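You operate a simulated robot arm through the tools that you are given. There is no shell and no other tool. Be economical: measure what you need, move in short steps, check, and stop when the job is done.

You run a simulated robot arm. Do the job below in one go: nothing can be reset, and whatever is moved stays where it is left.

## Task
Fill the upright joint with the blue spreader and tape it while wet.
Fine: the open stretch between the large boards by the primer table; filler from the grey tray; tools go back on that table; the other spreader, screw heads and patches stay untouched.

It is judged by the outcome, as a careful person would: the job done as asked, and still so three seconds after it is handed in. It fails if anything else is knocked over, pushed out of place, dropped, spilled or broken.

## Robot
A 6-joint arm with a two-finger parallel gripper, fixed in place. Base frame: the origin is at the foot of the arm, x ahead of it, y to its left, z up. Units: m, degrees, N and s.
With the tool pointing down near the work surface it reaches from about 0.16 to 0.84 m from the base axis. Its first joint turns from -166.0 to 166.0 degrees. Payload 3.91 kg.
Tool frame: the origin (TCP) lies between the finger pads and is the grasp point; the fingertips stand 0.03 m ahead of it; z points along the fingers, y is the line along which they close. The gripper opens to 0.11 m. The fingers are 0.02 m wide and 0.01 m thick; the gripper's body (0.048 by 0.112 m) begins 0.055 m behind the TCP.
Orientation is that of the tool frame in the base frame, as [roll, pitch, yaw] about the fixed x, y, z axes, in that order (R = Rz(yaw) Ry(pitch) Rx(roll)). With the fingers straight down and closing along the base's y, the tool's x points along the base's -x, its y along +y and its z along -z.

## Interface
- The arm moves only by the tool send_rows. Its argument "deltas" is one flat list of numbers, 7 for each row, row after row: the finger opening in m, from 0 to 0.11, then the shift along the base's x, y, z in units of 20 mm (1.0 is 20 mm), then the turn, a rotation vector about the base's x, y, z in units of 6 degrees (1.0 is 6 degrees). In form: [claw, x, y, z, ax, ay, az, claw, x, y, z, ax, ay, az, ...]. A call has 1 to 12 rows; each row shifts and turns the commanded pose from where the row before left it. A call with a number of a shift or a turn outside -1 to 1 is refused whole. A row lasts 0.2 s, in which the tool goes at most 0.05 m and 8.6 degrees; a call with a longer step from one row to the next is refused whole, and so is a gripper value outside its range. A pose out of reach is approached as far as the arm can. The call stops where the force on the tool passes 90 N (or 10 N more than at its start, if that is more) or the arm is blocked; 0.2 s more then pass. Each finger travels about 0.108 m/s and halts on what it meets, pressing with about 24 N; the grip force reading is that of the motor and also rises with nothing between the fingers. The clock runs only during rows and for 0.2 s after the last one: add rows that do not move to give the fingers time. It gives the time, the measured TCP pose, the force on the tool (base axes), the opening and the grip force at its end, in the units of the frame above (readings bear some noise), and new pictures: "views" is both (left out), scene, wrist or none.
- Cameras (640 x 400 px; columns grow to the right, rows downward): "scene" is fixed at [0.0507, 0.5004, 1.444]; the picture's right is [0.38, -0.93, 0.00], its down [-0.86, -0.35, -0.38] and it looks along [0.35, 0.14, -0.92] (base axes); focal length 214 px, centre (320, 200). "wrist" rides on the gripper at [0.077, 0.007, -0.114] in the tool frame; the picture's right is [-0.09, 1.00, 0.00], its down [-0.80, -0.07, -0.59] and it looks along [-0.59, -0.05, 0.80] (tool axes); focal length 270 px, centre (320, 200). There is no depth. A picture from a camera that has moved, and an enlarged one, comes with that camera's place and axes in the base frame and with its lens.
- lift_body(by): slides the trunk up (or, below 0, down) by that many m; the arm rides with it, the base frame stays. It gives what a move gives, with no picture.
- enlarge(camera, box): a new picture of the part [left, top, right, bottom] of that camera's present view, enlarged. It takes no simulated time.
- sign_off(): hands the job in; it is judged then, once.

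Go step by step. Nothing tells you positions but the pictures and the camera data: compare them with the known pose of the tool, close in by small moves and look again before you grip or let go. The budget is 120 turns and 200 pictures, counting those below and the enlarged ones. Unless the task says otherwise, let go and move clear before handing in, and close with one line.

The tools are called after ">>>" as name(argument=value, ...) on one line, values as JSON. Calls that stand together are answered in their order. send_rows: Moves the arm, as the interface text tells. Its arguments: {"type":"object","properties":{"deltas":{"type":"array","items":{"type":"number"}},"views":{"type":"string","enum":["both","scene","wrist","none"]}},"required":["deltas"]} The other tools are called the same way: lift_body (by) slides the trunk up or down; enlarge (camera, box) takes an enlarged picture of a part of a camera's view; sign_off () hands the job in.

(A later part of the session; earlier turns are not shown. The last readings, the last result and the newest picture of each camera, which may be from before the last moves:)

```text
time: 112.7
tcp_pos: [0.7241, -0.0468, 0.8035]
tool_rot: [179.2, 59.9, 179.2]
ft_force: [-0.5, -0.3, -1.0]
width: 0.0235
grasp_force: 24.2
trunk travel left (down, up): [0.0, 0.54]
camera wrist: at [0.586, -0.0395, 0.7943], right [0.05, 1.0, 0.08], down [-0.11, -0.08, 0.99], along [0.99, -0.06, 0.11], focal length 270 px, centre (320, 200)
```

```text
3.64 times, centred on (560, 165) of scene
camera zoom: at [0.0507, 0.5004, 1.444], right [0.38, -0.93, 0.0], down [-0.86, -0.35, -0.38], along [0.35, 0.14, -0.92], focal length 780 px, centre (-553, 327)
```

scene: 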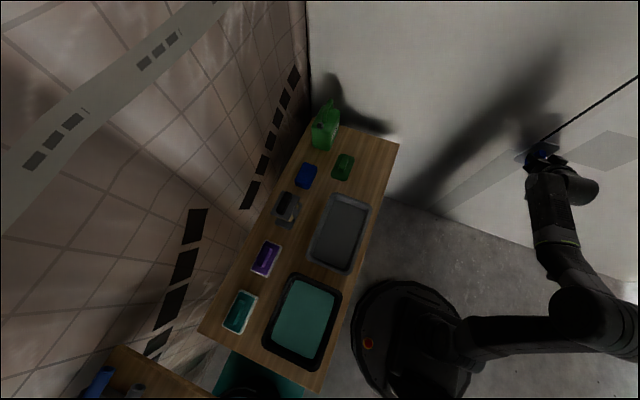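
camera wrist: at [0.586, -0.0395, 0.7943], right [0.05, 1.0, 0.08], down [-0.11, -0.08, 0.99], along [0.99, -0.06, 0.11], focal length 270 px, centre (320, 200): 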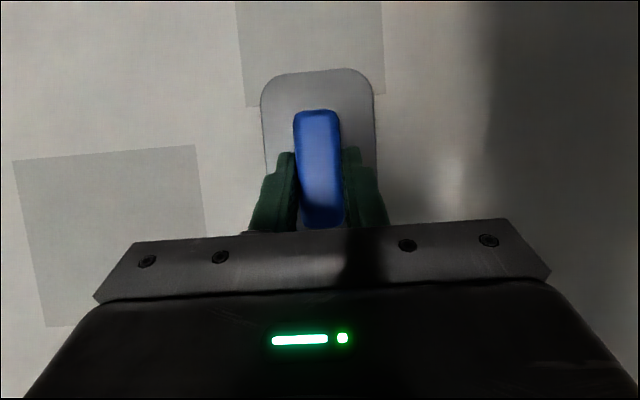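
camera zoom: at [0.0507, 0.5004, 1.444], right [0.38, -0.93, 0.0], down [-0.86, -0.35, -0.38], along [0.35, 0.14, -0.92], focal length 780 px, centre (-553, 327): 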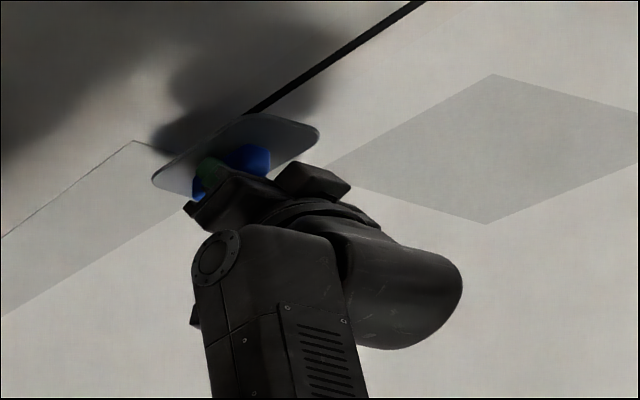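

>>> send_rows(deltas=[0.0, 0.3, -0.1, 0, 0, 0, 0, 0.0, 0.3, 0, 0, 0, 0, 0], views="none")

>>> send_rows(deltas=[0.0, 0.2, 0, 0, 0, 0, 0, 0.0, 0.2, 0, 0, 0, 0, 0], views="none")

>>> send_rows(deltas=[0.0, 0.2, 0, 0, 0, 0, 0], views="none")

>>> send_rows(deltas=[0.0, 0.15, 0, 0, 0, 0, 0], views="wrist")

```text
time: 113.3
tcp_pos: [0.7361, -0.0494, 0.8027]
tool_rot: [179.3, 59.8, 179.3]
ft_force: [-0.3, -0.1, -0.9]
width: 0.0235
grasp_force: 24.1
trunk travel left (down, up): [0.0, 0.54]
```

```text
time: 113.9
tcp_pos: [0.7428, -0.0495, 0.8025]
tool_rot: [179.4, 59.7, 179.3]
ft_force: [0.1, -0.1, -0.9]
width: 0.0235
grasp_force: 23.4
trunk travel left (down, up): [0.0, 0.54]
```

```text
time: 114.3
tcp_pos: [0.7474, -0.0496, 0.8026]
tool_rot: [179.3, 59.9, 179.4]
ft_force: [0.1, -0.1, -1.2]
width: 0.0239
grasp_force: 24.2
trunk travel left (down, up): [0.0, 0.54]
```

```text
time: 114.7
tcp_pos: [0.7499, -0.0498, 0.8024]
tool_rot: [179.4, 59.8, 179.3]
ft_force: [-0.3, 0.5, -0.9]
width: 0.0238
grasp_force: 23.7
trunk travel left (down, up): [0.0, 0.54]
camera wrist: at [0.6129, -0.0412, 0.7945], right [0.05, 1.0, 0.08], down [-0.11, -0.08, 0.99], along [0.99, -0.06, 0.11], focal length 270 px, centre (320, 200)
```

wrist: 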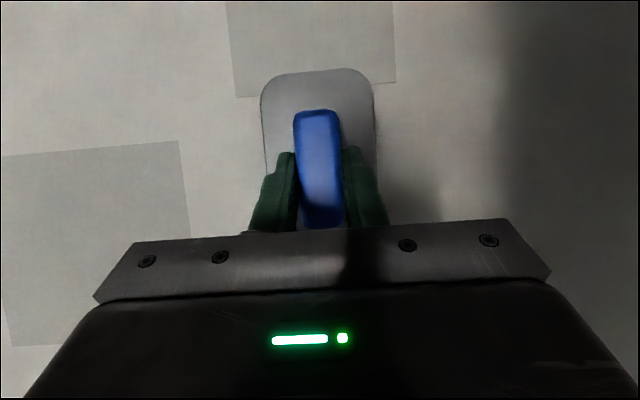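

>>> send_rows(deltas=[0.0, 0.15, 0, 0, 0, 0, 0], views="none")

>>> send_rows(deltas=[0.0, 0.15, 0, 0, 0, 0, 0], views="none")

>>> send_rows(deltas=[0.0, 0.1, 0, 0, 0, 0, 0], views="none")

>>> send_rows(deltas=[0.0, 0.1, 0, 0, 0, 0, 0], views="wrist")

```text
time: 115.1
tcp_pos: [0.7536, -0.0495, 0.804]
tool_rot: [179.5, 59.9, 179.3]
ft_force: [0.4, -0.1, -0.7]
width: 0.0234
grasp_force: 24.1
trunk travel left (down, up): [0.0, 0.54]
```

```text
time: 115.5
tcp_pos: [0.7571, -0.0486, 0.8028]
tool_rot: [179.3, 59.9, 179.3]
ft_force: [0.6, -0.5, -1.7]
width: 0.0236
grasp_force: 24.0
trunk travel left (down, up): [0.0, 0.54]
```

```text
time: 115.9
tcp_pos: [0.7594, -0.049, 0.8028]
tool_rot: [179.4, 59.8, 179.2]
ft_force: [0.6, 0.3, -0.4]
width: 0.0237
grasp_force: 23.6
trunk travel left (down, up): [0.0, 0.54]
```

```text
time: 116.3
tcp_pos: [0.7597, -0.0493, 0.804]
tool_rot: [179.3, 59.9, 179.3]
ft_force: [0.4, 0.1, -1.2]
width: 0.0233
grasp_force: 24.2
trunk travel left (down, up): [0.0, 0.54]
camera wrist: at [0.6228, -0.0414, 0.7946], right [0.05, 1.0, 0.08], down [-0.11, -0.08, 0.99], along [0.99, -0.06, 0.11], focal length 270 px, centre (320, 200)
```

wrist: 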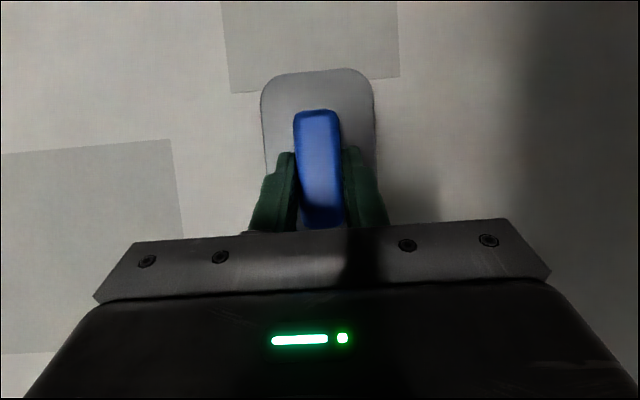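

>>> send_rows(deltas=[0.0, 0.1, 0, 0, 0, 0, 0], views="none")

>>> send_rows(deltas=[0.0, 0.1, 0, 0, 0, 0, 0], views="none")

>>> send_rows(deltas=[0.0, 0.1, 0, 0, 0, 0, 0], views="scene")

>>> enlarge(camera="scene", box=[500, 120, 600, 190])

```text
time: 116.7
tcp_pos: [0.7626, -0.0506, 0.8051]
tool_rot: [179.4, 59.9, 179.3]
ft_force: [0.0, 0.8, -0.3]
width: 0.0235
grasp_force: 24.1
trunk travel left (down, up): [0.0, 0.54]
```

```text
time: 117.1
tcp_pos: [0.7643, -0.0494, 0.8033]
tool_rot: [179.4, 59.8, 179.3]
ft_force: [-0.9, 0.1, 0.5]
width: 0.0236
grasp_force: 24.5
trunk travel left (down, up): [0.0, 0.54]
```

```text
time: 117.5
tcp_pos: [0.766, -0.0496, 0.8026]
tool_rot: [179.3, 59.8, 179.3]
ft_force: [-0.3, -0.2, -1.6]
width: 0.0234
grasp_force: 23.7
trunk travel left (down, up): [0.0, 0.54]
```

scene: 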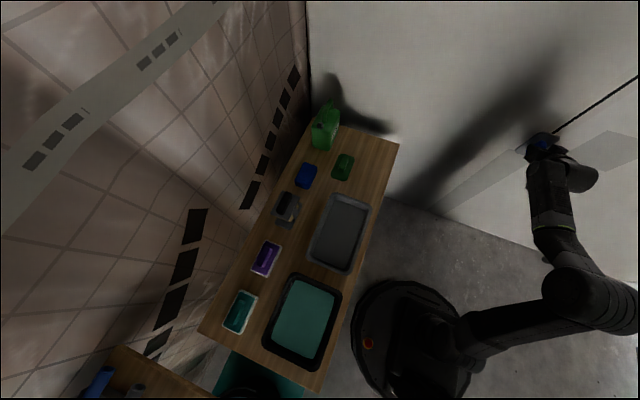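

```text
5.71 times, centred on (550, 155) of scene
camera zoom: at [0.0507, 0.5004, 1.444], right [0.38, -0.93, 0.0], down [-0.86, -0.35, -0.38], along [0.35, 0.14, -0.92], focal length 1226 px, centre (-994, 457)
```

zoom: 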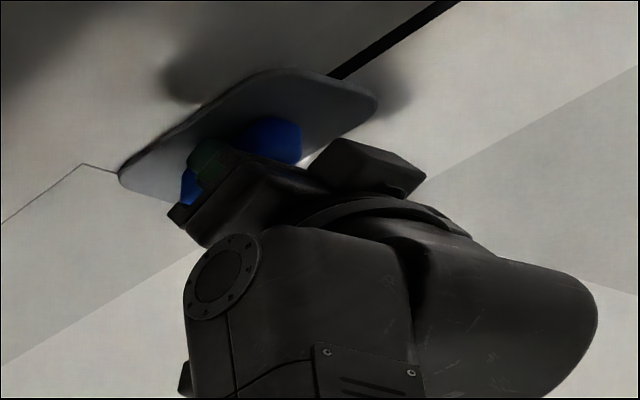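

>>> send_rows(deltas=[0.0, 0.1, 0, 0, 0, 0, 0], views="none")

>>> send_rows(deltas=[0.0, 0.1, 0, 0, 0, 0, 0], views="none")

>>> send_rows(deltas=[0.0, 0.1, 0, 0, 0, 0, 0], views="none")

>>> send_rows(deltas=[0.0, 0.1, 0, 0, 0, 0, 0], views="wrist")

>>> enlarge(camera="scene", box=[500, 120, 600, 190])

```text
time: 117.9
tcp_pos: [0.7671, -0.0496, 0.8025]
tool_rot: [179.4, 59.7, 179.3]
ft_force: [-17.7, 1.4, -3.9]
width: 0.0237
grasp_force: 23.8
trunk travel left (down, up): [0.0, 0.54]
```

```text
time: 118.3
tcp_pos: [0.7673, -0.0484, 0.8037]
tool_rot: [179.3, 59.7, 179.2]
ft_force: [-43.3, 3.1, -8.6]
width: 0.0239
grasp_force: 24.5
trunk travel left (down, up): [0.0, 0.54]
```

```text
time: 118.7
tcp_pos: [0.7677, -0.0494, 0.8039]
tool_rot: [179.3, 59.5, 179.2]
ft_force: [-73.0, 4.0, -12.8]
width: 0.0237
grasp_force: 23.6
trunk travel left (down, up): [0.0, 0.54]
```

```text
time: 119.1
tcp_pos: [0.7681, -0.0495, 0.8055]
tool_rot: [179.5, 59.1, 179.2]
ft_force: [-61.3, 3.7, 5.9]
width: 0.0238
grasp_force: 23.8
trunk travel left (down, up): [0.0, 0.54]
stopped in row 1: the force on the tool passed its limit (the readings are from after the stop); the commanded pose is now the measured one
camera wrist: at [0.6302, -0.0412, 0.7968], right [0.05, 1.0, 0.08], down [-0.1, -0.08, 0.99], along [0.99, -0.06, 0.1], focal length 270 px, centre (320, 200)
```

wrist: 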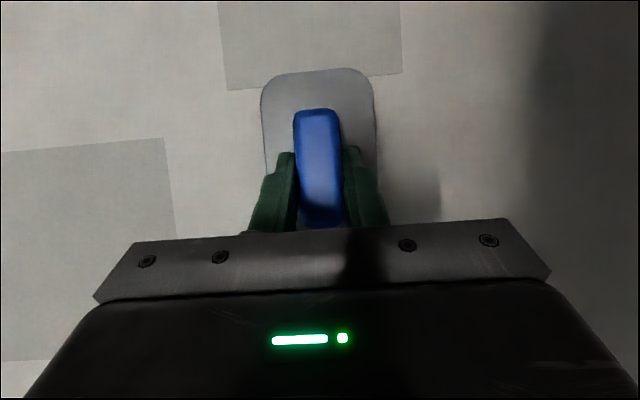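

```text
5.71 times, centred on (550, 155) of scene
camera zoom: at [0.0507, 0.5004, 1.444], right [0.38, -0.93, 0.0], down [-0.86, -0.35, -0.38], along [0.35, 0.14, -0.92], focal length 1226 px, centre (-994, 457)
```

zoom: 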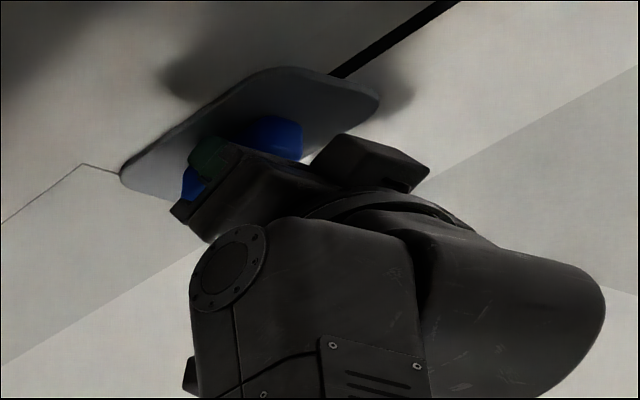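

>>> send_rows(deltas=[0.0, -0.15, 0, 0, 0, 0, 0], views="none")

>>> lift_body(by=0.04)

>>> send_rows(deltas=[0.0, 0, 0, 0, 0, 0, 0], views="both")

>>> enlarge(camera="scene", box=[500, 120, 600, 190])

```text
time: 119.5
tcp_pos: [0.7679, -0.0494, 0.8047]
tool_rot: [179.4, 59.4, 179.4]
ft_force: [-37.7, 1.7, 9.5]
width: 0.0236
grasp_force: 23.8
trunk travel left (down, up): [0.0, 0.54]
```

```text
time: 120.4
tcp_pos: [0.7688, -0.0497, 0.8406]
tool_rot: [179.4, 59.0, 179.1]
ft_force: [-37.5, -0.9, -10.4]
width: 0.0237
grasp_force: 23.8
trunk travel left (down, up): [-0.04, 0.5]
```

```text
time: 120.8
tcp_pos: [0.7677, -0.05, 0.8412]
tool_rot: [179.4, 59.0, 179.2]
ft_force: [-36.8, -2.4, -11.3]
width: 0.0234
grasp_force: 23.9
trunk travel left (down, up): [-0.04, 0.5]
camera wrist: at [0.63, -0.0418, 0.8331], right [0.05, 1.0, 0.08], down [-0.1, -0.08, 0.99], along [0.99, -0.06, 0.09], focal length 270 px, centre (320, 200)
```

scene: 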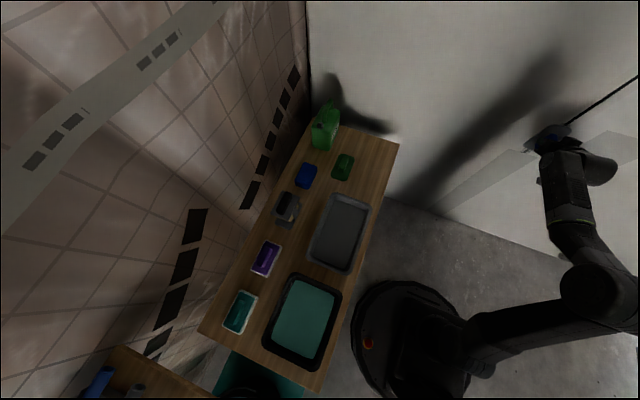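
wrist: 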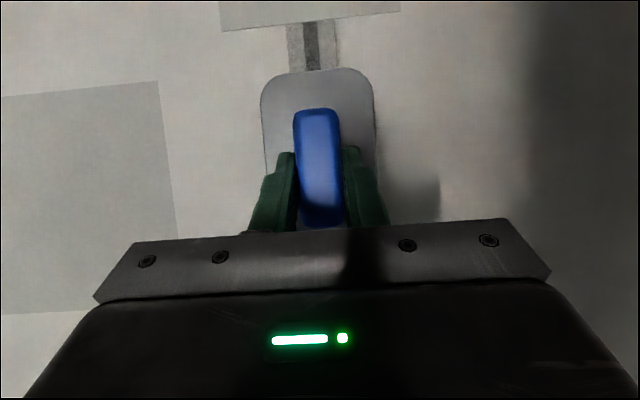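

```text
5.71 times, centred on (550, 155) of scene
camera zoom: at [0.0507, 0.5004, 1.444], right [0.38, -0.93, 0.0], down [-0.86, -0.35, -0.38], along [0.35, 0.14, -0.92], focal length 1226 px, centre (-994, 457)
```

zoom: 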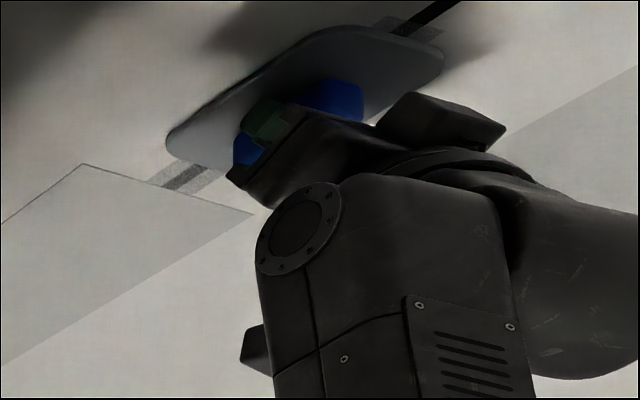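

>>> lift_body(by=0.1)

>>> send_rows(deltas=[0.0, 0, 0, 0, 0, 0, 0], views="both")

>>> enlarge(camera="wrist", box=[220, 0, 420, 140])

```text
time: 122.1
tcp_pos: [0.7677, -0.0497, 0.9418]
tool_rot: [179.5, 59.0, 179.1]
ft_force: [-32.1, 1.0, -8.5]
width: 0.0238
grasp_force: 23.7
trunk travel left (down, up): [-0.14, 0.4]
```

```text
time: 122.5
tcp_pos: [0.7674, -0.049, 0.9407]
tool_rot: [179.4, 59.2, 179.2]
ft_force: [-32.5, 0.6, -6.6]
width: 0.0235
grasp_force: 23.9
trunk travel left (down, up): [-0.14, 0.4]
camera wrist: at [0.63, -0.0413, 0.934], right [0.05, 1.0, 0.08], down [-0.1, -0.08, 0.99], along [0.99, -0.06, 0.1], focal length 270 px, centre (320, 200)
```

scene: 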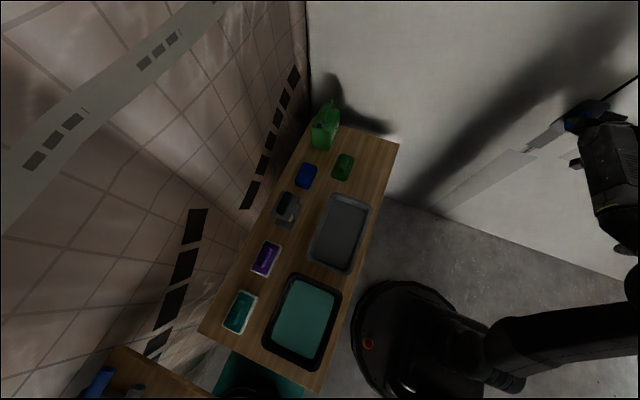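
wrist: 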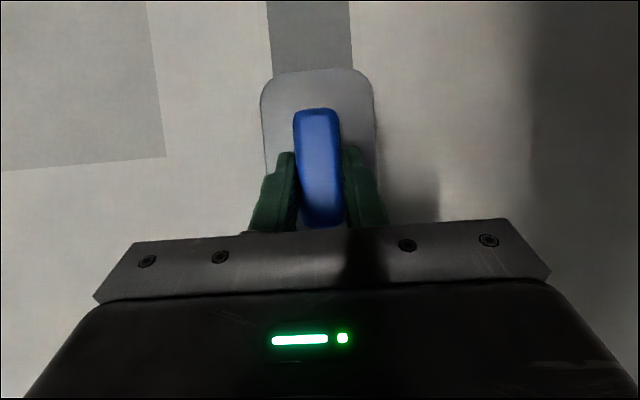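

```text
2.86 times, centred on (320, 70) of wrist
camera zoom: at [0.63, -0.0413, 0.934], right [0.05, 1.0, 0.08], down [-0.1, -0.08, 0.99], along [0.99, -0.06, 0.1], focal length 772 px, centre (320, 571)
```

zoom: 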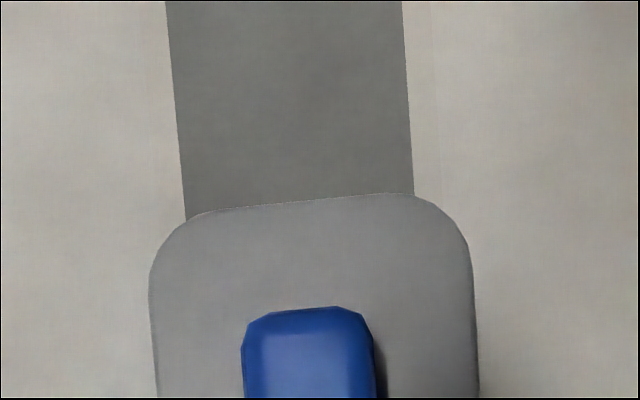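

>>> lift_body(by=0.1)

>>> lift_body(by=0.085)

>>> send_rows(deltas=[0.0, 0, 0, 0, 0, 0, 0], views="both")

>>> enlarge(camera="scene", box=[500, 40, 640, 200])

```text
time: 123.8
tcp_pos: [0.7675, -0.0495, 1.0418]
tool_rot: [179.4, 59.2, 179.2]
ft_force: [-27.7, -0.1, -6.5]
width: 0.0237
grasp_force: 24.2
trunk travel left (down, up): [-0.24, 0.3]
```

```text
time: 125.0
tcp_pos: [0.7675, -0.0493, 1.1273]
tool_rot: [179.5, 59.3, 179.1]
ft_force: [-23.5, -0.5, -3.9]
width: 0.0236
grasp_force: 24.3
trunk travel left (down, up): [-0.325, 0.215]
```

```text
time: 125.4
tcp_pos: [0.7678, -0.0489, 1.1272]
tool_rot: [179.4, 59.3, 179.2]
ft_force: [-21.5, -0.1, -2.3]
width: 0.0239
grasp_force: 24.4
trunk travel left (down, up): [-0.325, 0.215]
camera wrist: at [0.6299, -0.0414, 1.1196], right [0.05, 1.0, 0.08], down [-0.1, -0.08, 0.99], along [0.99, -0.06, 0.1], focal length 270 px, centre (320, 200)
```

scene: 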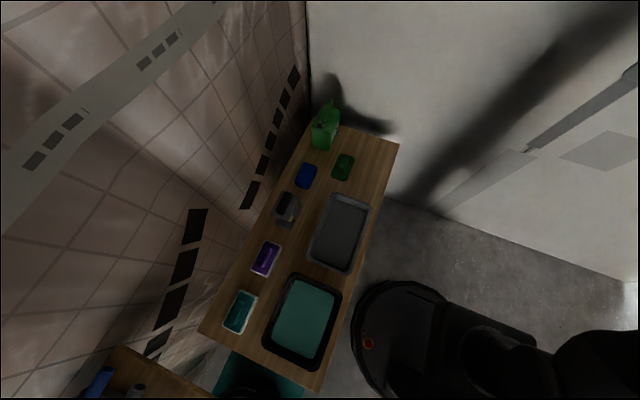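
wrist: 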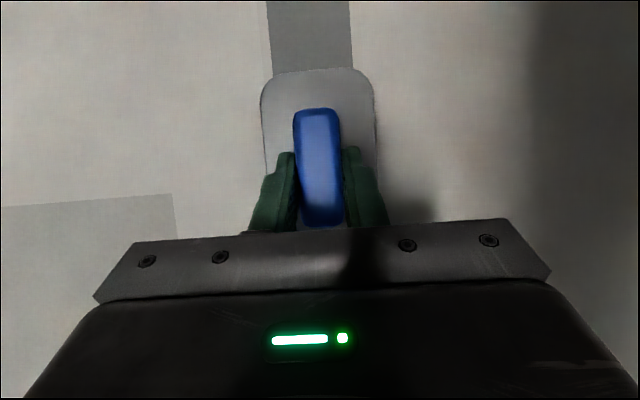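

```text
2.50 times, centred on (570, 120) of scene
camera zoom: at [0.0507, 0.5004, 1.444], right [0.38, -0.93, 0.0], down [-0.86, -0.35, -0.38], along [0.35, 0.14, -0.92], focal length 536 px, centre (-305, 400)
```

zoom: 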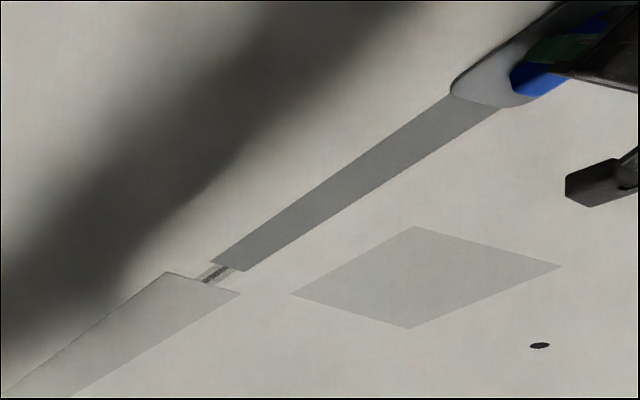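

>>> lift_body(by=0.012)

>>> lift_body(by=-0.06)

>>> send_rows(deltas=[0.0, 0, 0, 0, 0, 0, 0], views="scene")

>>> enlarge(camera="scene", box=[540, 0, 640, 100])

```text
time: 126.0
tcp_pos: [0.7683, -0.0493, 1.1376]
tool_rot: [179.4, 59.2, 179.3]
ft_force: [-22.7, 0.4, -5.9]
width: 0.0234
grasp_force: 24.1
trunk travel left (down, up): [-0.337, 0.203]
```

```text
time: 127.0
tcp_pos: [0.7681, -0.0499, 1.0785]
tool_rot: [179.4, 59.2, 179.1]
ft_force: [-18.4, 0.7, 1.9]
width: 0.0236
grasp_force: 24.1
trunk travel left (down, up): [-0.277, 0.263]
```

```text
time: 127.4
tcp_pos: [0.7681, -0.0493, 1.0783]
tool_rot: [179.4, 59.2, 179.2]
ft_force: [-19.0, 0.8, 1.7]
width: 0.0238
grasp_force: 24.0
trunk travel left (down, up): [-0.277, 0.263]
```

scene: 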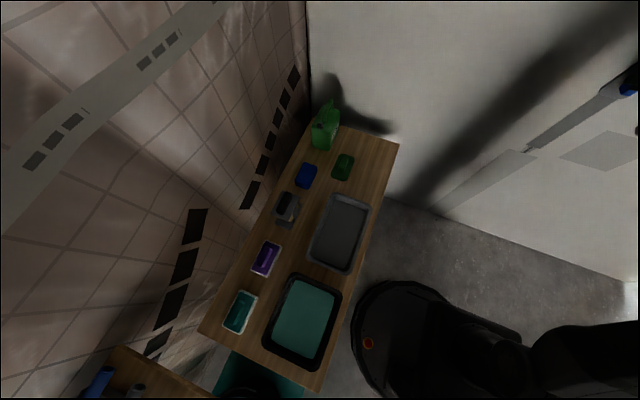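

```text
4.00 times, centred on (590, 50) of scene
camera zoom: at [0.0507, 0.5004, 1.444], right [0.38, -0.93, 0.0], down [-0.86, -0.35, -0.38], along [0.35, 0.14, -0.92], focal length 858 px, centre (-760, 800)
```

zoom: 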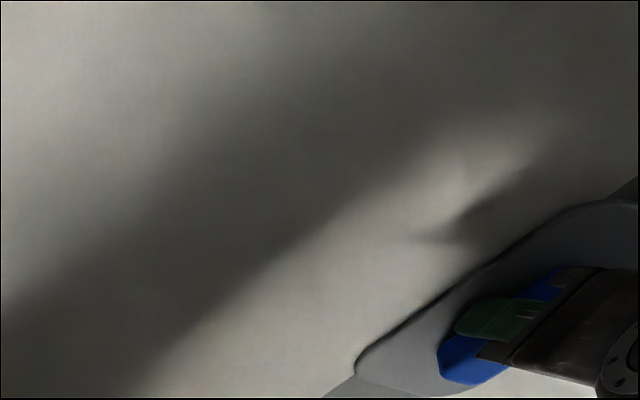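

>>> lift_body(by=0.06)

>>> lift_body(by=-0.18)

>>> lift_body(by=-0.157)

>>> lift_body(by=0.06)

>>> send_rows(deltas=[0.0, 0, 0, 0, 0, 0, 0], views="scene")

>>> enlarge(camera="scene", box=[500, 100, 600, 190])

```text
time: 128.4
tcp_pos: [0.7675, -0.0499, 1.1383]
tool_rot: [179.4, 59.3, 179.3]
ft_force: [-23.5, 0.2, -5.3]
width: 0.0238
grasp_force: 24.2
trunk travel left (down, up): [-0.337, 0.203]
```

```text
time: 130.4
tcp_pos: [0.7671, -0.0484, 0.9588]
tool_rot: [179.5, 59.3, 179.1]
ft_force: [-21.6, 0.1, 3.6]
width: 0.0237
grasp_force: 24.6
trunk travel left (down, up): [-0.157, 0.383]
```

```text
time: 132.2
tcp_pos: [0.7671, -0.0502, 0.8013]
tool_rot: [179.4, 59.2, 179.2]
ft_force: [-30.4, -0.2, 5.1]
width: 0.0234
grasp_force: 24.4
trunk travel left (down, up): [0.0, 0.54]
```

```text
time: 133.2
tcp_pos: [0.7677, -0.0498, 0.8607]
tool_rot: [179.4, 59.1, 179.1]
ft_force: [-36.2, 0.0, -9.6]
width: 0.0237
grasp_force: 24.0
trunk travel left (down, up): [-0.06, 0.48]
```

```text
time: 133.6
tcp_pos: [0.7678, -0.0487, 0.8593]
tool_rot: [179.4, 59.1, 179.2]
ft_force: [-37.1, -0.5, -9.7]
width: 0.0239
grasp_force: 24.2
trunk travel left (down, up): [-0.06, 0.48]
```

scene: 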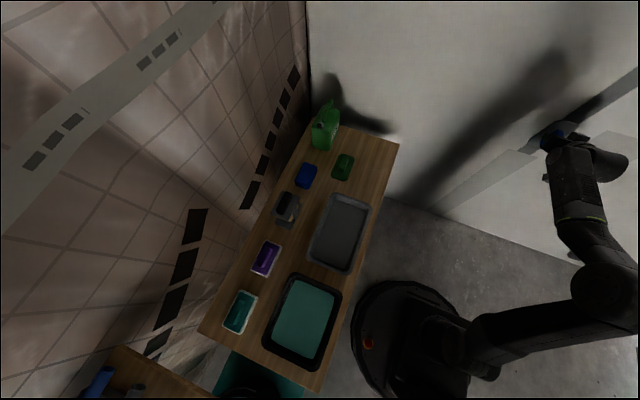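

```text
4.44 times, centred on (550, 145) of scene
camera zoom: at [0.0507, 0.5004, 1.444], right [0.38, -0.93, 0.0], down [-0.86, -0.35, -0.38], along [0.35, 0.14, -0.92], focal length 953 px, centre (-702, 444)
```

zoom: 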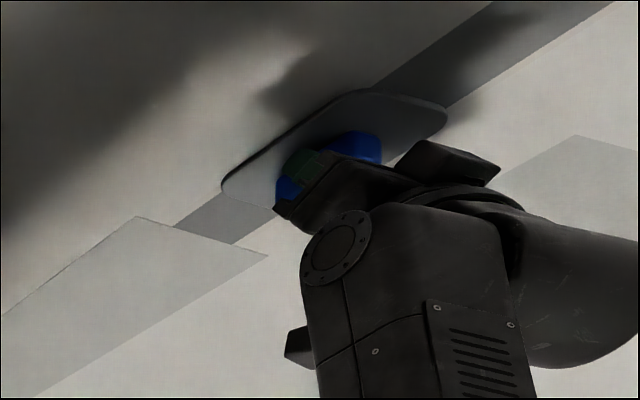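

>>> send_rows(deltas=[0.0, -0.15, 0, 0, 0, 0, 0, 0.0, -0.3, 0, 0, 0, 0, 0, 0.0, -0.5, 0, 0, 0, 0, 0, 0.0, -0.8, 0, 0, 0, 0, 0, 0.0, -0.8, 0, 0, 0, 0, 0, 0.0, -0.8, 0, 0, 0, 0, 0, 0.0, -0.8, 0, 0, 0, 0, 0, 0.0, -0.8, 0, 0, 0, 0, 0, 0.0, -0.8, 0, 0, 0, 0, 0, 0.0, -0.8, 0, 0, 0, 0, 0, 0.0, -0.5, 0, 0, 0, 0, 0], views="none")

>>> lift_body(by=0.46)

>>> send_rows(deltas=[0.0, 0, 0, 0, 0, 0, 0], views="both")

>>> enlarge(camera="wrist", box=[220, 0, 420, 140])

```text
time: 136.0
tcp_pos: [0.6287, -0.0499, 0.8606]
tool_rot: [179.4, 59.0, 179.3]
ft_force: [0.8, -0.2, -0.3]
width: 0.0236
grasp_force: 23.6
trunk travel left (down, up): [-0.06, 0.48]
```

```text
refused: 0.46 is not a number from -0.4 to 0.4
```

```text
time: 136.4
tcp_pos: [0.6284, -0.0505, 0.8604]
tool_rot: [179.4, 59.2, 179.2]
ft_force: [-0.5, -0.8, -0.7]
width: 0.0238
grasp_force: 24.0
trunk travel left (down, up): [-0.06, 0.48]
camera wrist: at [0.4907, -0.0416, 0.8529], right [0.05, 1.0, 0.08], down [-0.1, -0.08, 0.99], along [0.99, -0.06, 0.09], focal length 270 px, centre (320, 200)
```

scene: 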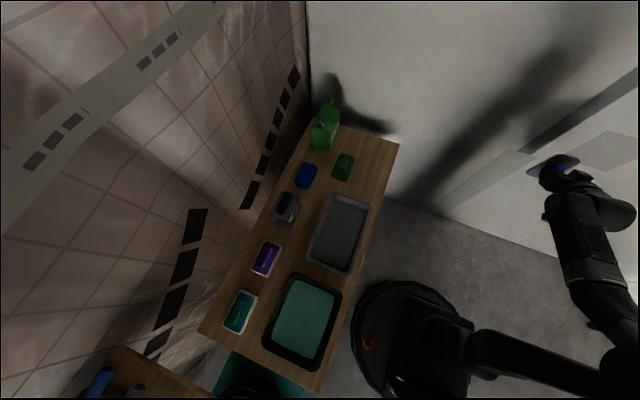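
wrist: 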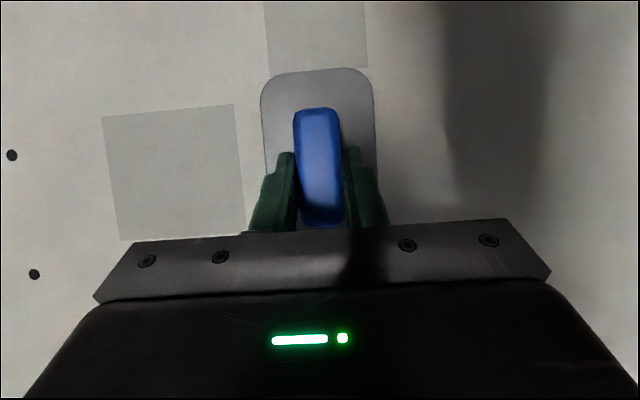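

```text
2.86 times, centred on (320, 70) of wrist
camera zoom: at [0.4907, -0.0416, 0.8529], right [0.05, 1.0, 0.08], down [-0.1, -0.08, 0.99], along [0.99, -0.06, 0.09], focal length 772 px, centre (320, 571)
```

zoom: 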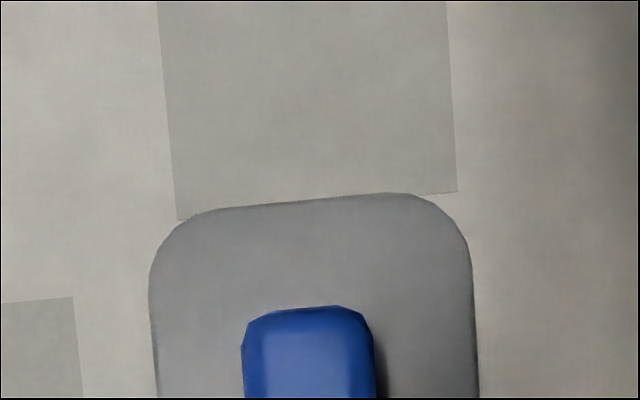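

>>> lift_body(by=0.4)

>>> send_rows(deltas=[0.0, -0.3, 0.2, 0.3, 0, 0, 0, 0.0, -0.3, 0.4, 0.5, 0, 0, 0, 0.0, -0.3, 0.6, 0.5, 0, 0, 0, 0.0, -0.3, 0.6, 0.3, 0, 0, 0, 0.0, -0.3, 0.6, 0, 0, 0, 0, 0.0, -0.3, 0.6, 0, 0, 0, 0], views="both")

>>> enlarge(camera="wrist", box=[120, 0, 320, 240])

```text
time: 140.3
tcp_pos: [0.6282, -0.05, 1.2603]
tool_rot: [179.5, 59.2, 179.1]
ft_force: [-0.7, -0.3, -1.6]
width: 0.0236
grasp_force: 24.0
trunk travel left (down, up): [-0.46, 0.08]
```

```text
time: 141.7
tcp_pos: [0.5923, 0.0102, 1.2926]
tool_rot: [179.4, 59.0, 179.3]
ft_force: [-0.2, 0.1, -1.5]
width: 0.0237
grasp_force: 23.8
trunk travel left (down, up): [-0.46, 0.08]
camera wrist: at [0.4544, 0.0183, 1.2854], right [0.05, 1.0, 0.08], down [-0.1, -0.08, 0.99], along [0.99, -0.06, 0.1], focal length 270 px, centre (320, 200)
```

scene: 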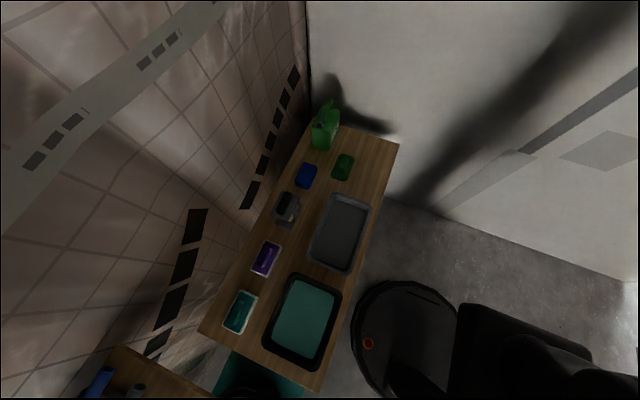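
wrist: 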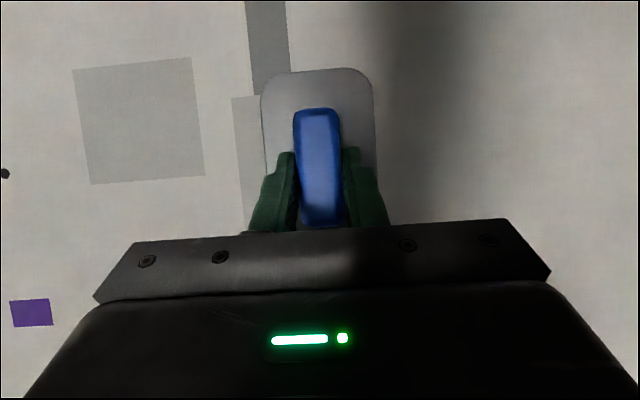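

```text
1.67 times, centred on (220, 120) of wrist
camera zoom: at [0.4544, 0.0183, 1.2854], right [0.05, 1.0, 0.08], down [-0.1, -0.08, 0.99], along [0.99, -0.06, 0.1], focal length 450 px, centre (487, 333)
```

zoom: 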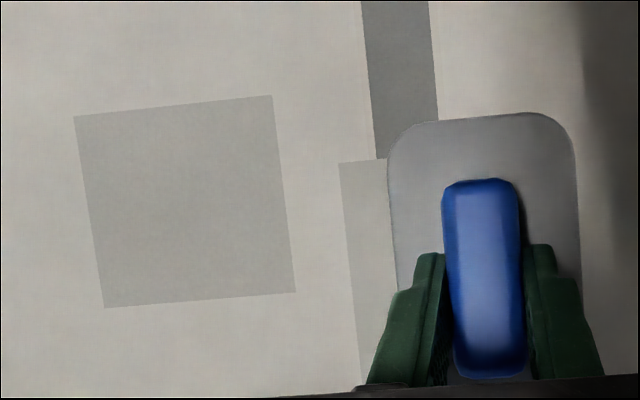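

>>> lift_body(by=-0.11)

>>> send_rows(deltas=[0.0, -0.3, 0, -0.3, 0, 0.3, 0, 0.0, -0.5, 0.1, -0.6, 0, 0.6, 0, 0.0, -0.6, 0.3, -0.8, 0, 0.9, 0, 0.0, -0.6, 0.3, -0.8, 0, 1, 0, 0.0, -0.6, 0.3, -0.8, 0, 1, 0, 0.0, -0.6, 0.3, -0.8, 0, 1, 0, 0.0, -0.6, 0.3, -0.8, 0, 1, 0, 0.0, -0.6, 0.3, -0.8, 0, 1, 0, 0.0, -0.4, 0.3, -0.8, 0, 1, 0, 0.0, 0, 0.6, -0.8, 0, 1, 0, 0.0, 0, 0.8, -0.8, 0, 1, 0, 0.0, 0, 0.8, -0.8, 0, 1, 0], views="none")

>>> send_rows(deltas=[0.0, 0, 1, -0.5, 0, 1, 0, 0.0, 0, 1, -0.3, 0, 1, 0, 0.0, 0, 1, 0, 0, 1, 0, 0.0, 0, 1, 0, 0, 1, 0, 0.0, 0, 1, 0, 0, 1, 0, 0.0, 0, 1, 0, 0, 0, 0, 0.0, 0, 1, 0, 0, 0, 0, 0.0, 0, 1, 0, 0, 0, 0, 0.0, 0, 1, 0, 0, 0, 0, 0.0, 0, 1, 0, 0, 0, 0, 0.0, 0, 0.7, 0, 0, 0, 0, 0.0, 0, 0.4, 0, 0, 0, 0], views="both")

```text
time: 143.1
tcp_pos: [0.5923, 0.0099, 1.1823]
tool_rot: [179.4, 59.1, 179.1]
ft_force: [-0.8, 0.2, -0.1]
width: 0.0237
grasp_force: 24.0
trunk travel left (down, up): [-0.35, 0.19]
```

```text
time: 145.7
tcp_pos: [0.4975, 0.0978, 1.0045]
tool_rot: [-179.9, -5.9, 179.6]
ft_force: [-0.2, -0.3, -0.3]
width: 0.0236
grasp_force: 24.0
trunk travel left (down, up): [-0.35, 0.19]
```

```text
time: 148.3
tcp_pos: [0.4963, 0.3201, 0.9883]
tool_rot: [-179.6, -35.7, 179.6]
ft_force: [-0.2, -0.4, -0.5]
width: 0.0235
grasp_force: 24.6
trunk travel left (down, up): [-0.35, 0.19]
camera wrist: at [0.501, 0.3281, 1.1261], right [0.08, 1.0, -0.06], down [1.0, -0.08, 0.02], along [0.01, -0.06, -1.0], focal length 270 px, centre (320, 200)
```

scene: 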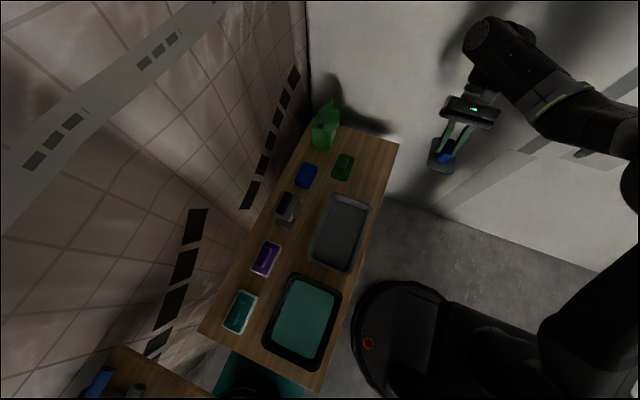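
wrist: 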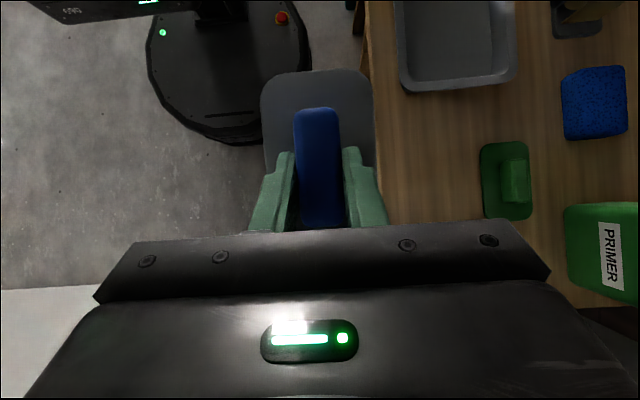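

>>> send_rows(deltas=[0.0, 0, 0.3, 0, 0, -0.3, 0, 0.0, 0.2, 0.6, 0, 0, -0.52, 0, 0.0, 0.2, 0.9, 0, 0, 0, 0, 0.0, 0.2, 1, -0.3, 0, 0, 0, 0.0, 0, 1, -0.6, 0, 0, 0, 0.0, 0, 1, -0.8, 0, 0, 0, 0.0, 0, 1, -0.9, 0, 0, 0, 0.0, 0, 0.9, -0.9, 0, 0, 0, 0.0, 0, 0.6, -0.9, 0, 0, 0, 0.0, 0, 0.4, -0.9, 0, 0, 0, 0.0, 0, 0, -0.7, 0, 0, 0, 0.0, 0, 0, -0.5, 0, 0, 0], views="none")

>>> send_rows(deltas=[0.0, 0, 0, -0.6, 0, 0, 0, 0.0, 0, 0, -0.6, 0, 0, 0, 0.0, 0, 0, -0.6, 0, 0, 0, 0.0, 0, 0, -0.5, 0, 0, 0], views="both")

>>> enlarge(camera="scene", box=[340, 130, 410, 200])

```text
time: 150.9
tcp_pos: [0.5082, 0.4729, 0.8573]
tool_rot: [-179.7, -30.8, 179.4]
ft_force: [-0.2, 0.2, -1.3]
width: 0.0236
grasp_force: 24.3
trunk travel left (down, up): [-0.35, 0.19]
```

```text
time: 151.9
tcp_pos: [0.5082, 0.4735, 0.8124]
tool_rot: [-179.7, -30.8, 179.5]
ft_force: [-0.8, 0.5, -0.9]
width: 0.0235
grasp_force: 23.6
trunk travel left (down, up): [-0.35, 0.19]
camera wrist: at [0.5011, 0.4816, 0.9498], right [0.08, 1.0, -0.05], down [0.99, -0.08, 0.1], along [0.1, -0.06, -0.99], focal length 270 px, centre (320, 200)
```

scene: 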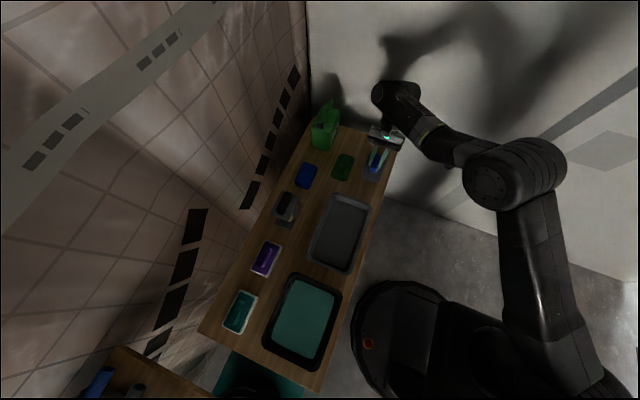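
wrist: 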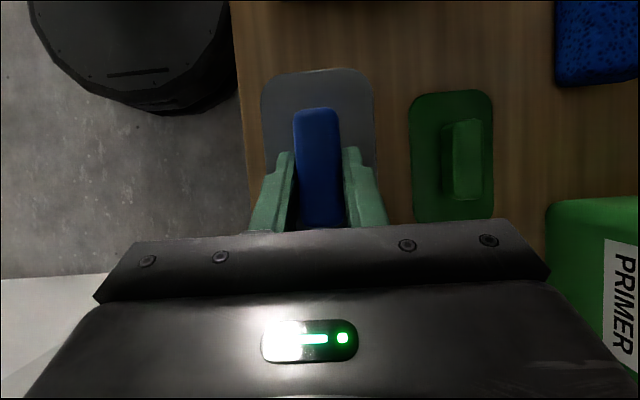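

```text
5.71 times, centred on (375, 165) of scene
camera zoom: at [0.0507, 0.5004, 1.444], right [0.38, -0.93, 0.0], down [-0.86, -0.35, -0.38], along [0.35, 0.14, -0.92], focal length 1226 px, centre (6, 400)
```

zoom: 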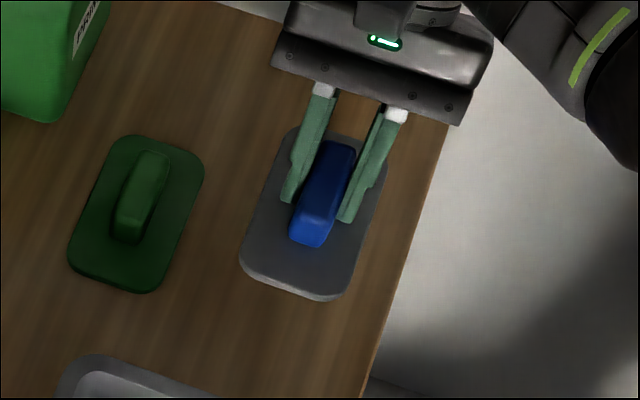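

>>> send_rows(deltas=[0.0, 0, 0, -0.5, 0, 0, 0, 0.0, 0, 0, -0.7, 0, 0, 0, 0.0, 0, 0, -0.7, 0, 0, 0, 0.0, 0, 0, -0.5, 0, 0, 0, 0.0, 0, 0, -0.4, 0, 0, 0, 0.0, 0, 0, -0.3, 0, 0, 0, 0.0, 0, 0, -0.2, 0, 0, 0], views="none")

>>> send_rows(deltas=[0.0, 0, 0, -0.15, 0, 0, 0], views="none")

>>> send_rows(deltas=[0.0, 0, 0, -0.1, 0, 0, 0], views="wrist")

```text
time: 153.5
tcp_pos: [0.5086, 0.4736, 0.7457]
tool_rot: [-179.7, -30.8, 179.5]
ft_force: [0.7, -0.1, -1.0]
width: 0.0236
grasp_force: 24.1
trunk travel left (down, up): [-0.35, 0.19]
```

```text
time: 153.9
tcp_pos: [0.51, 0.4733, 0.7429]
tool_rot: [-179.7, -30.8, 179.5]
ft_force: [-0.1, 0.5, -0.9]
width: 0.0235
grasp_force: 24.1
trunk travel left (down, up): [-0.35, 0.19]
```

```text
time: 154.3
tcp_pos: [0.508, 0.4738, 0.7412]
tool_rot: [-179.6, -30.8, 179.5]
ft_force: [0.5, -1.1, -0.5]
width: 0.0237
grasp_force: 23.8
trunk travel left (down, up): [-0.35, 0.19]
camera wrist: at [0.5011, 0.4822, 0.879], right [0.08, 1.0, -0.05], down [0.99, -0.08, 0.1], along [0.1, -0.06, -0.99], focal length 270 px, centre (320, 200)
```

wrist: 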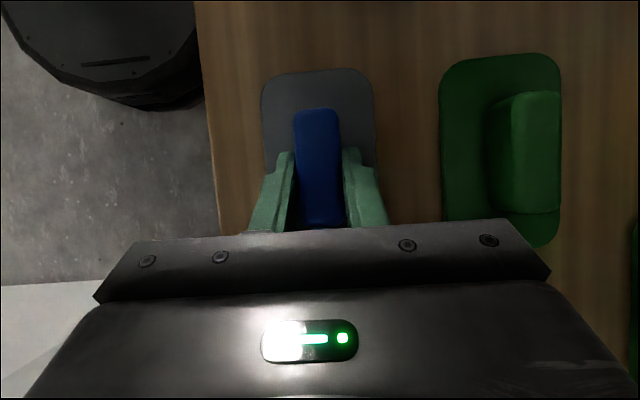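

>>> send_rows(deltas=[0.0, 0, 0, -0.1, 0, 0, 0], views="none")

>>> send_rows(deltas=[0.0, 0, 0, -0.1, 0, 0, 0], views="none")

>>> send_rows(deltas=[0.0, 0, 0, -0.06, 0, 0, 0], views="none")

```text
time: 154.7
tcp_pos: [0.5077, 0.4746, 0.739]
tool_rot: [-179.7, -30.7, 179.6]
ft_force: [0.3, -0.3, -1.2]
width: 0.0238
grasp_force: 23.7
trunk travel left (down, up): [-0.35, 0.19]
```

```text
time: 155.1
tcp_pos: [0.5071, 0.4735, 0.7384]
tool_rot: [-179.9, -30.8, 179.7]
ft_force: [0.3, 0.1, 3.3]
width: 0.0236
grasp_force: 23.8
trunk travel left (down, up): [-0.35, 0.19]
```

```text
time: 155.5
tcp_pos: [0.508, 0.4742, 0.7382]
tool_rot: [-179.9, -30.7, 179.6]
ft_force: [1.0, -0.5, 12.3]
width: 0.0236
grasp_force: 23.9
trunk travel left (down, up): [-0.35, 0.19]
```

>>> send_rows(deltas=[0.0, 0, 0, 0.06, 0, 0, 0, 0.04, 0, 0, 0, 0, 0, 0, 0.06, 0, 0, 0, 0, 0, 0, 0.06, 0, 0, 0.2, 0, 0, 0, 0.06, 0, 0, 0.5, 0, 0, 0, 0.06, 0, 0, 1, 0, 0, 0, 0.06, 0, 0, 1, 0, 0, 0, 0.06, 0, 0, 1, 0, 0, 0, 0.06, 0, 0, 1, 0, 0, 0, 0.06, 0, 0, 1, 0, 0, 0, 0.06, 0, 0, 1, 0, 0, 0], views="both")

>>> enlarge(camera="scene", box=[340, 130, 410, 200])

```text
time: 157.9
tcp_pos: [0.5071, 0.474, 0.8728]
tool_rot: [-179.7, -30.8, 179.6]
ft_force: [0.7, -0.1, 0.0]
width: 0.0601
grasp_force: 0.1
trunk travel left (down, up): [-0.35, 0.19]
camera wrist: at [0.5006, 0.4819, 1.0097], right [0.08, 1.0, -0.05], down [0.99, -0.08, 0.1], along [0.1, -0.06, -0.99], focal length 270 px, centre (320, 200)
```

scene: 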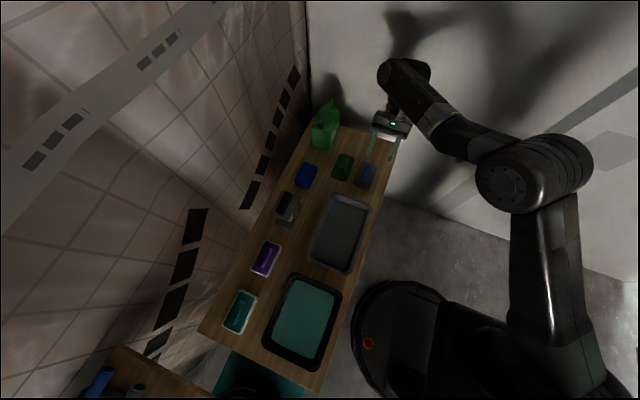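
wrist: 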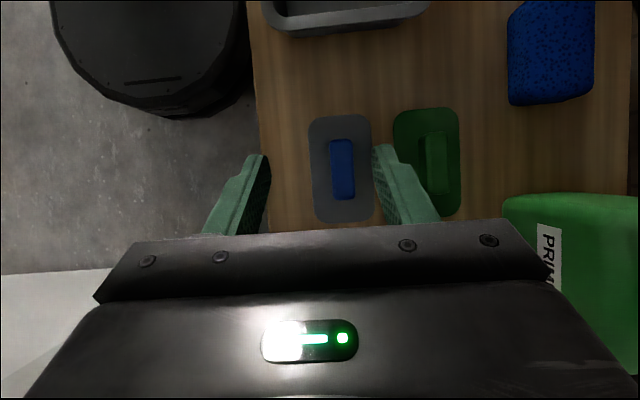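

```text
5.71 times, centred on (375, 165) of scene
camera zoom: at [0.0507, 0.5004, 1.444], right [0.38, -0.93, 0.0], down [-0.86, -0.35, -0.38], along [0.35, 0.14, -0.92], focal length 1226 px, centre (6, 400)
```

zoom: 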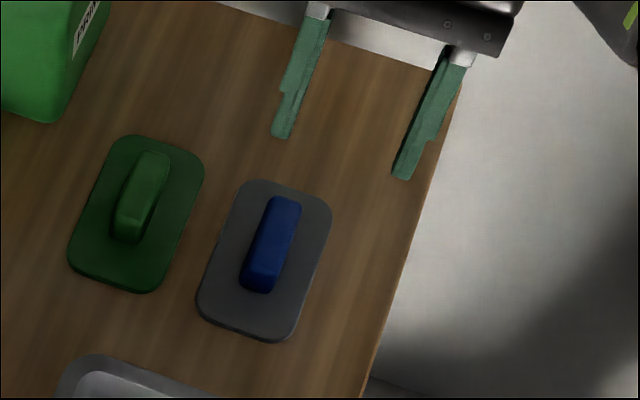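

>>> send_rows(deltas=[0.06, -1, 0, 1, 0, 0, 0, 0.06, -1, 0, 1, 0, 0, 0, 0.06, -1, 0, 1, 0, 0, 0, 0.06, -1, 0.5, 1, 0, 0, 0, 0.06, -1, 1, 1, 0, 0, 0, 0.06, -1, 1, 1, 0, 0, 0, 0.06, -1, 1, 0, 0, 0, 0, 0.06, -1, 1, 0, 0, 0, 0, 0.06, -1, 1, 0, 0, 0, 0, 0.06, -1, 1, 0, 0, 0, 0, 0.06, -1, 0.5, 0, 0, 0, 0, 0.06, -0.5, 0, 0, 0, 0, 0], views="both")

>>> enlarge(camera="wrist", box=[300, 60, 480, 240])

```text
time: 160.5
tcp_pos: [0.2763, 0.6147, 0.9904]
tool_rot: [-179.7, -30.8, 179.5]
ft_force: [0.1, 0.1, -0.1]
width: 0.0601
grasp_force: 0.0
trunk travel left (down, up): [-0.35, 0.19]
camera wrist: at [0.2699, 0.6226, 1.1292], right [0.08, 1.0, -0.05], down [0.99, -0.08, 0.1], along [0.1, -0.06, -0.99], focal length 270 px, centre (320, 200)
```

scene: 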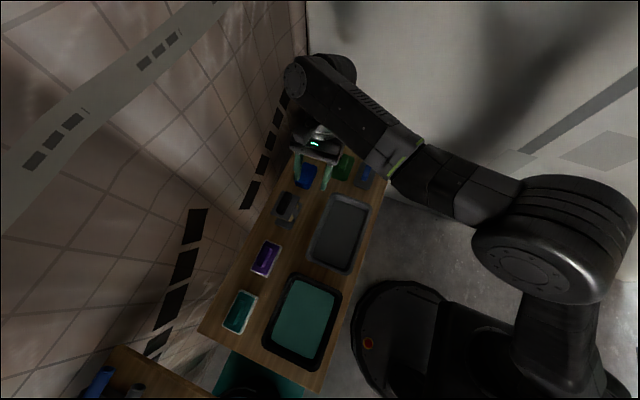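
wrist: 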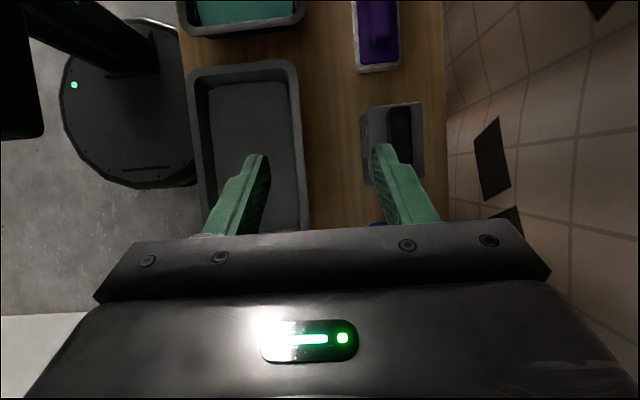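

```text
2.22 times, centred on (390, 150) of wrist
camera zoom: at [0.2699, 0.6226, 1.1292], right [0.08, 1.0, -0.05], down [0.99, -0.08, 0.1], along [0.1, -0.06, -0.99], focal length 601 px, centre (164, 311)
```

zoom: 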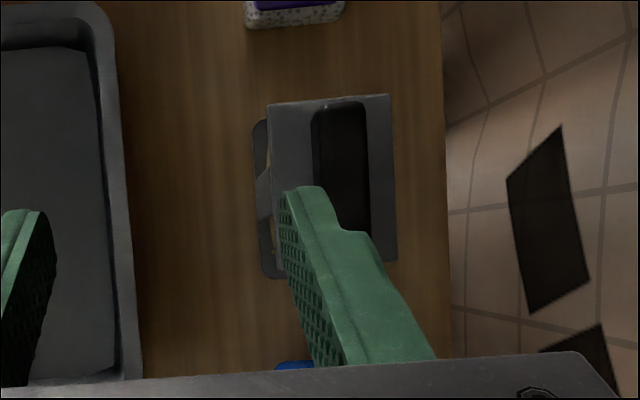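

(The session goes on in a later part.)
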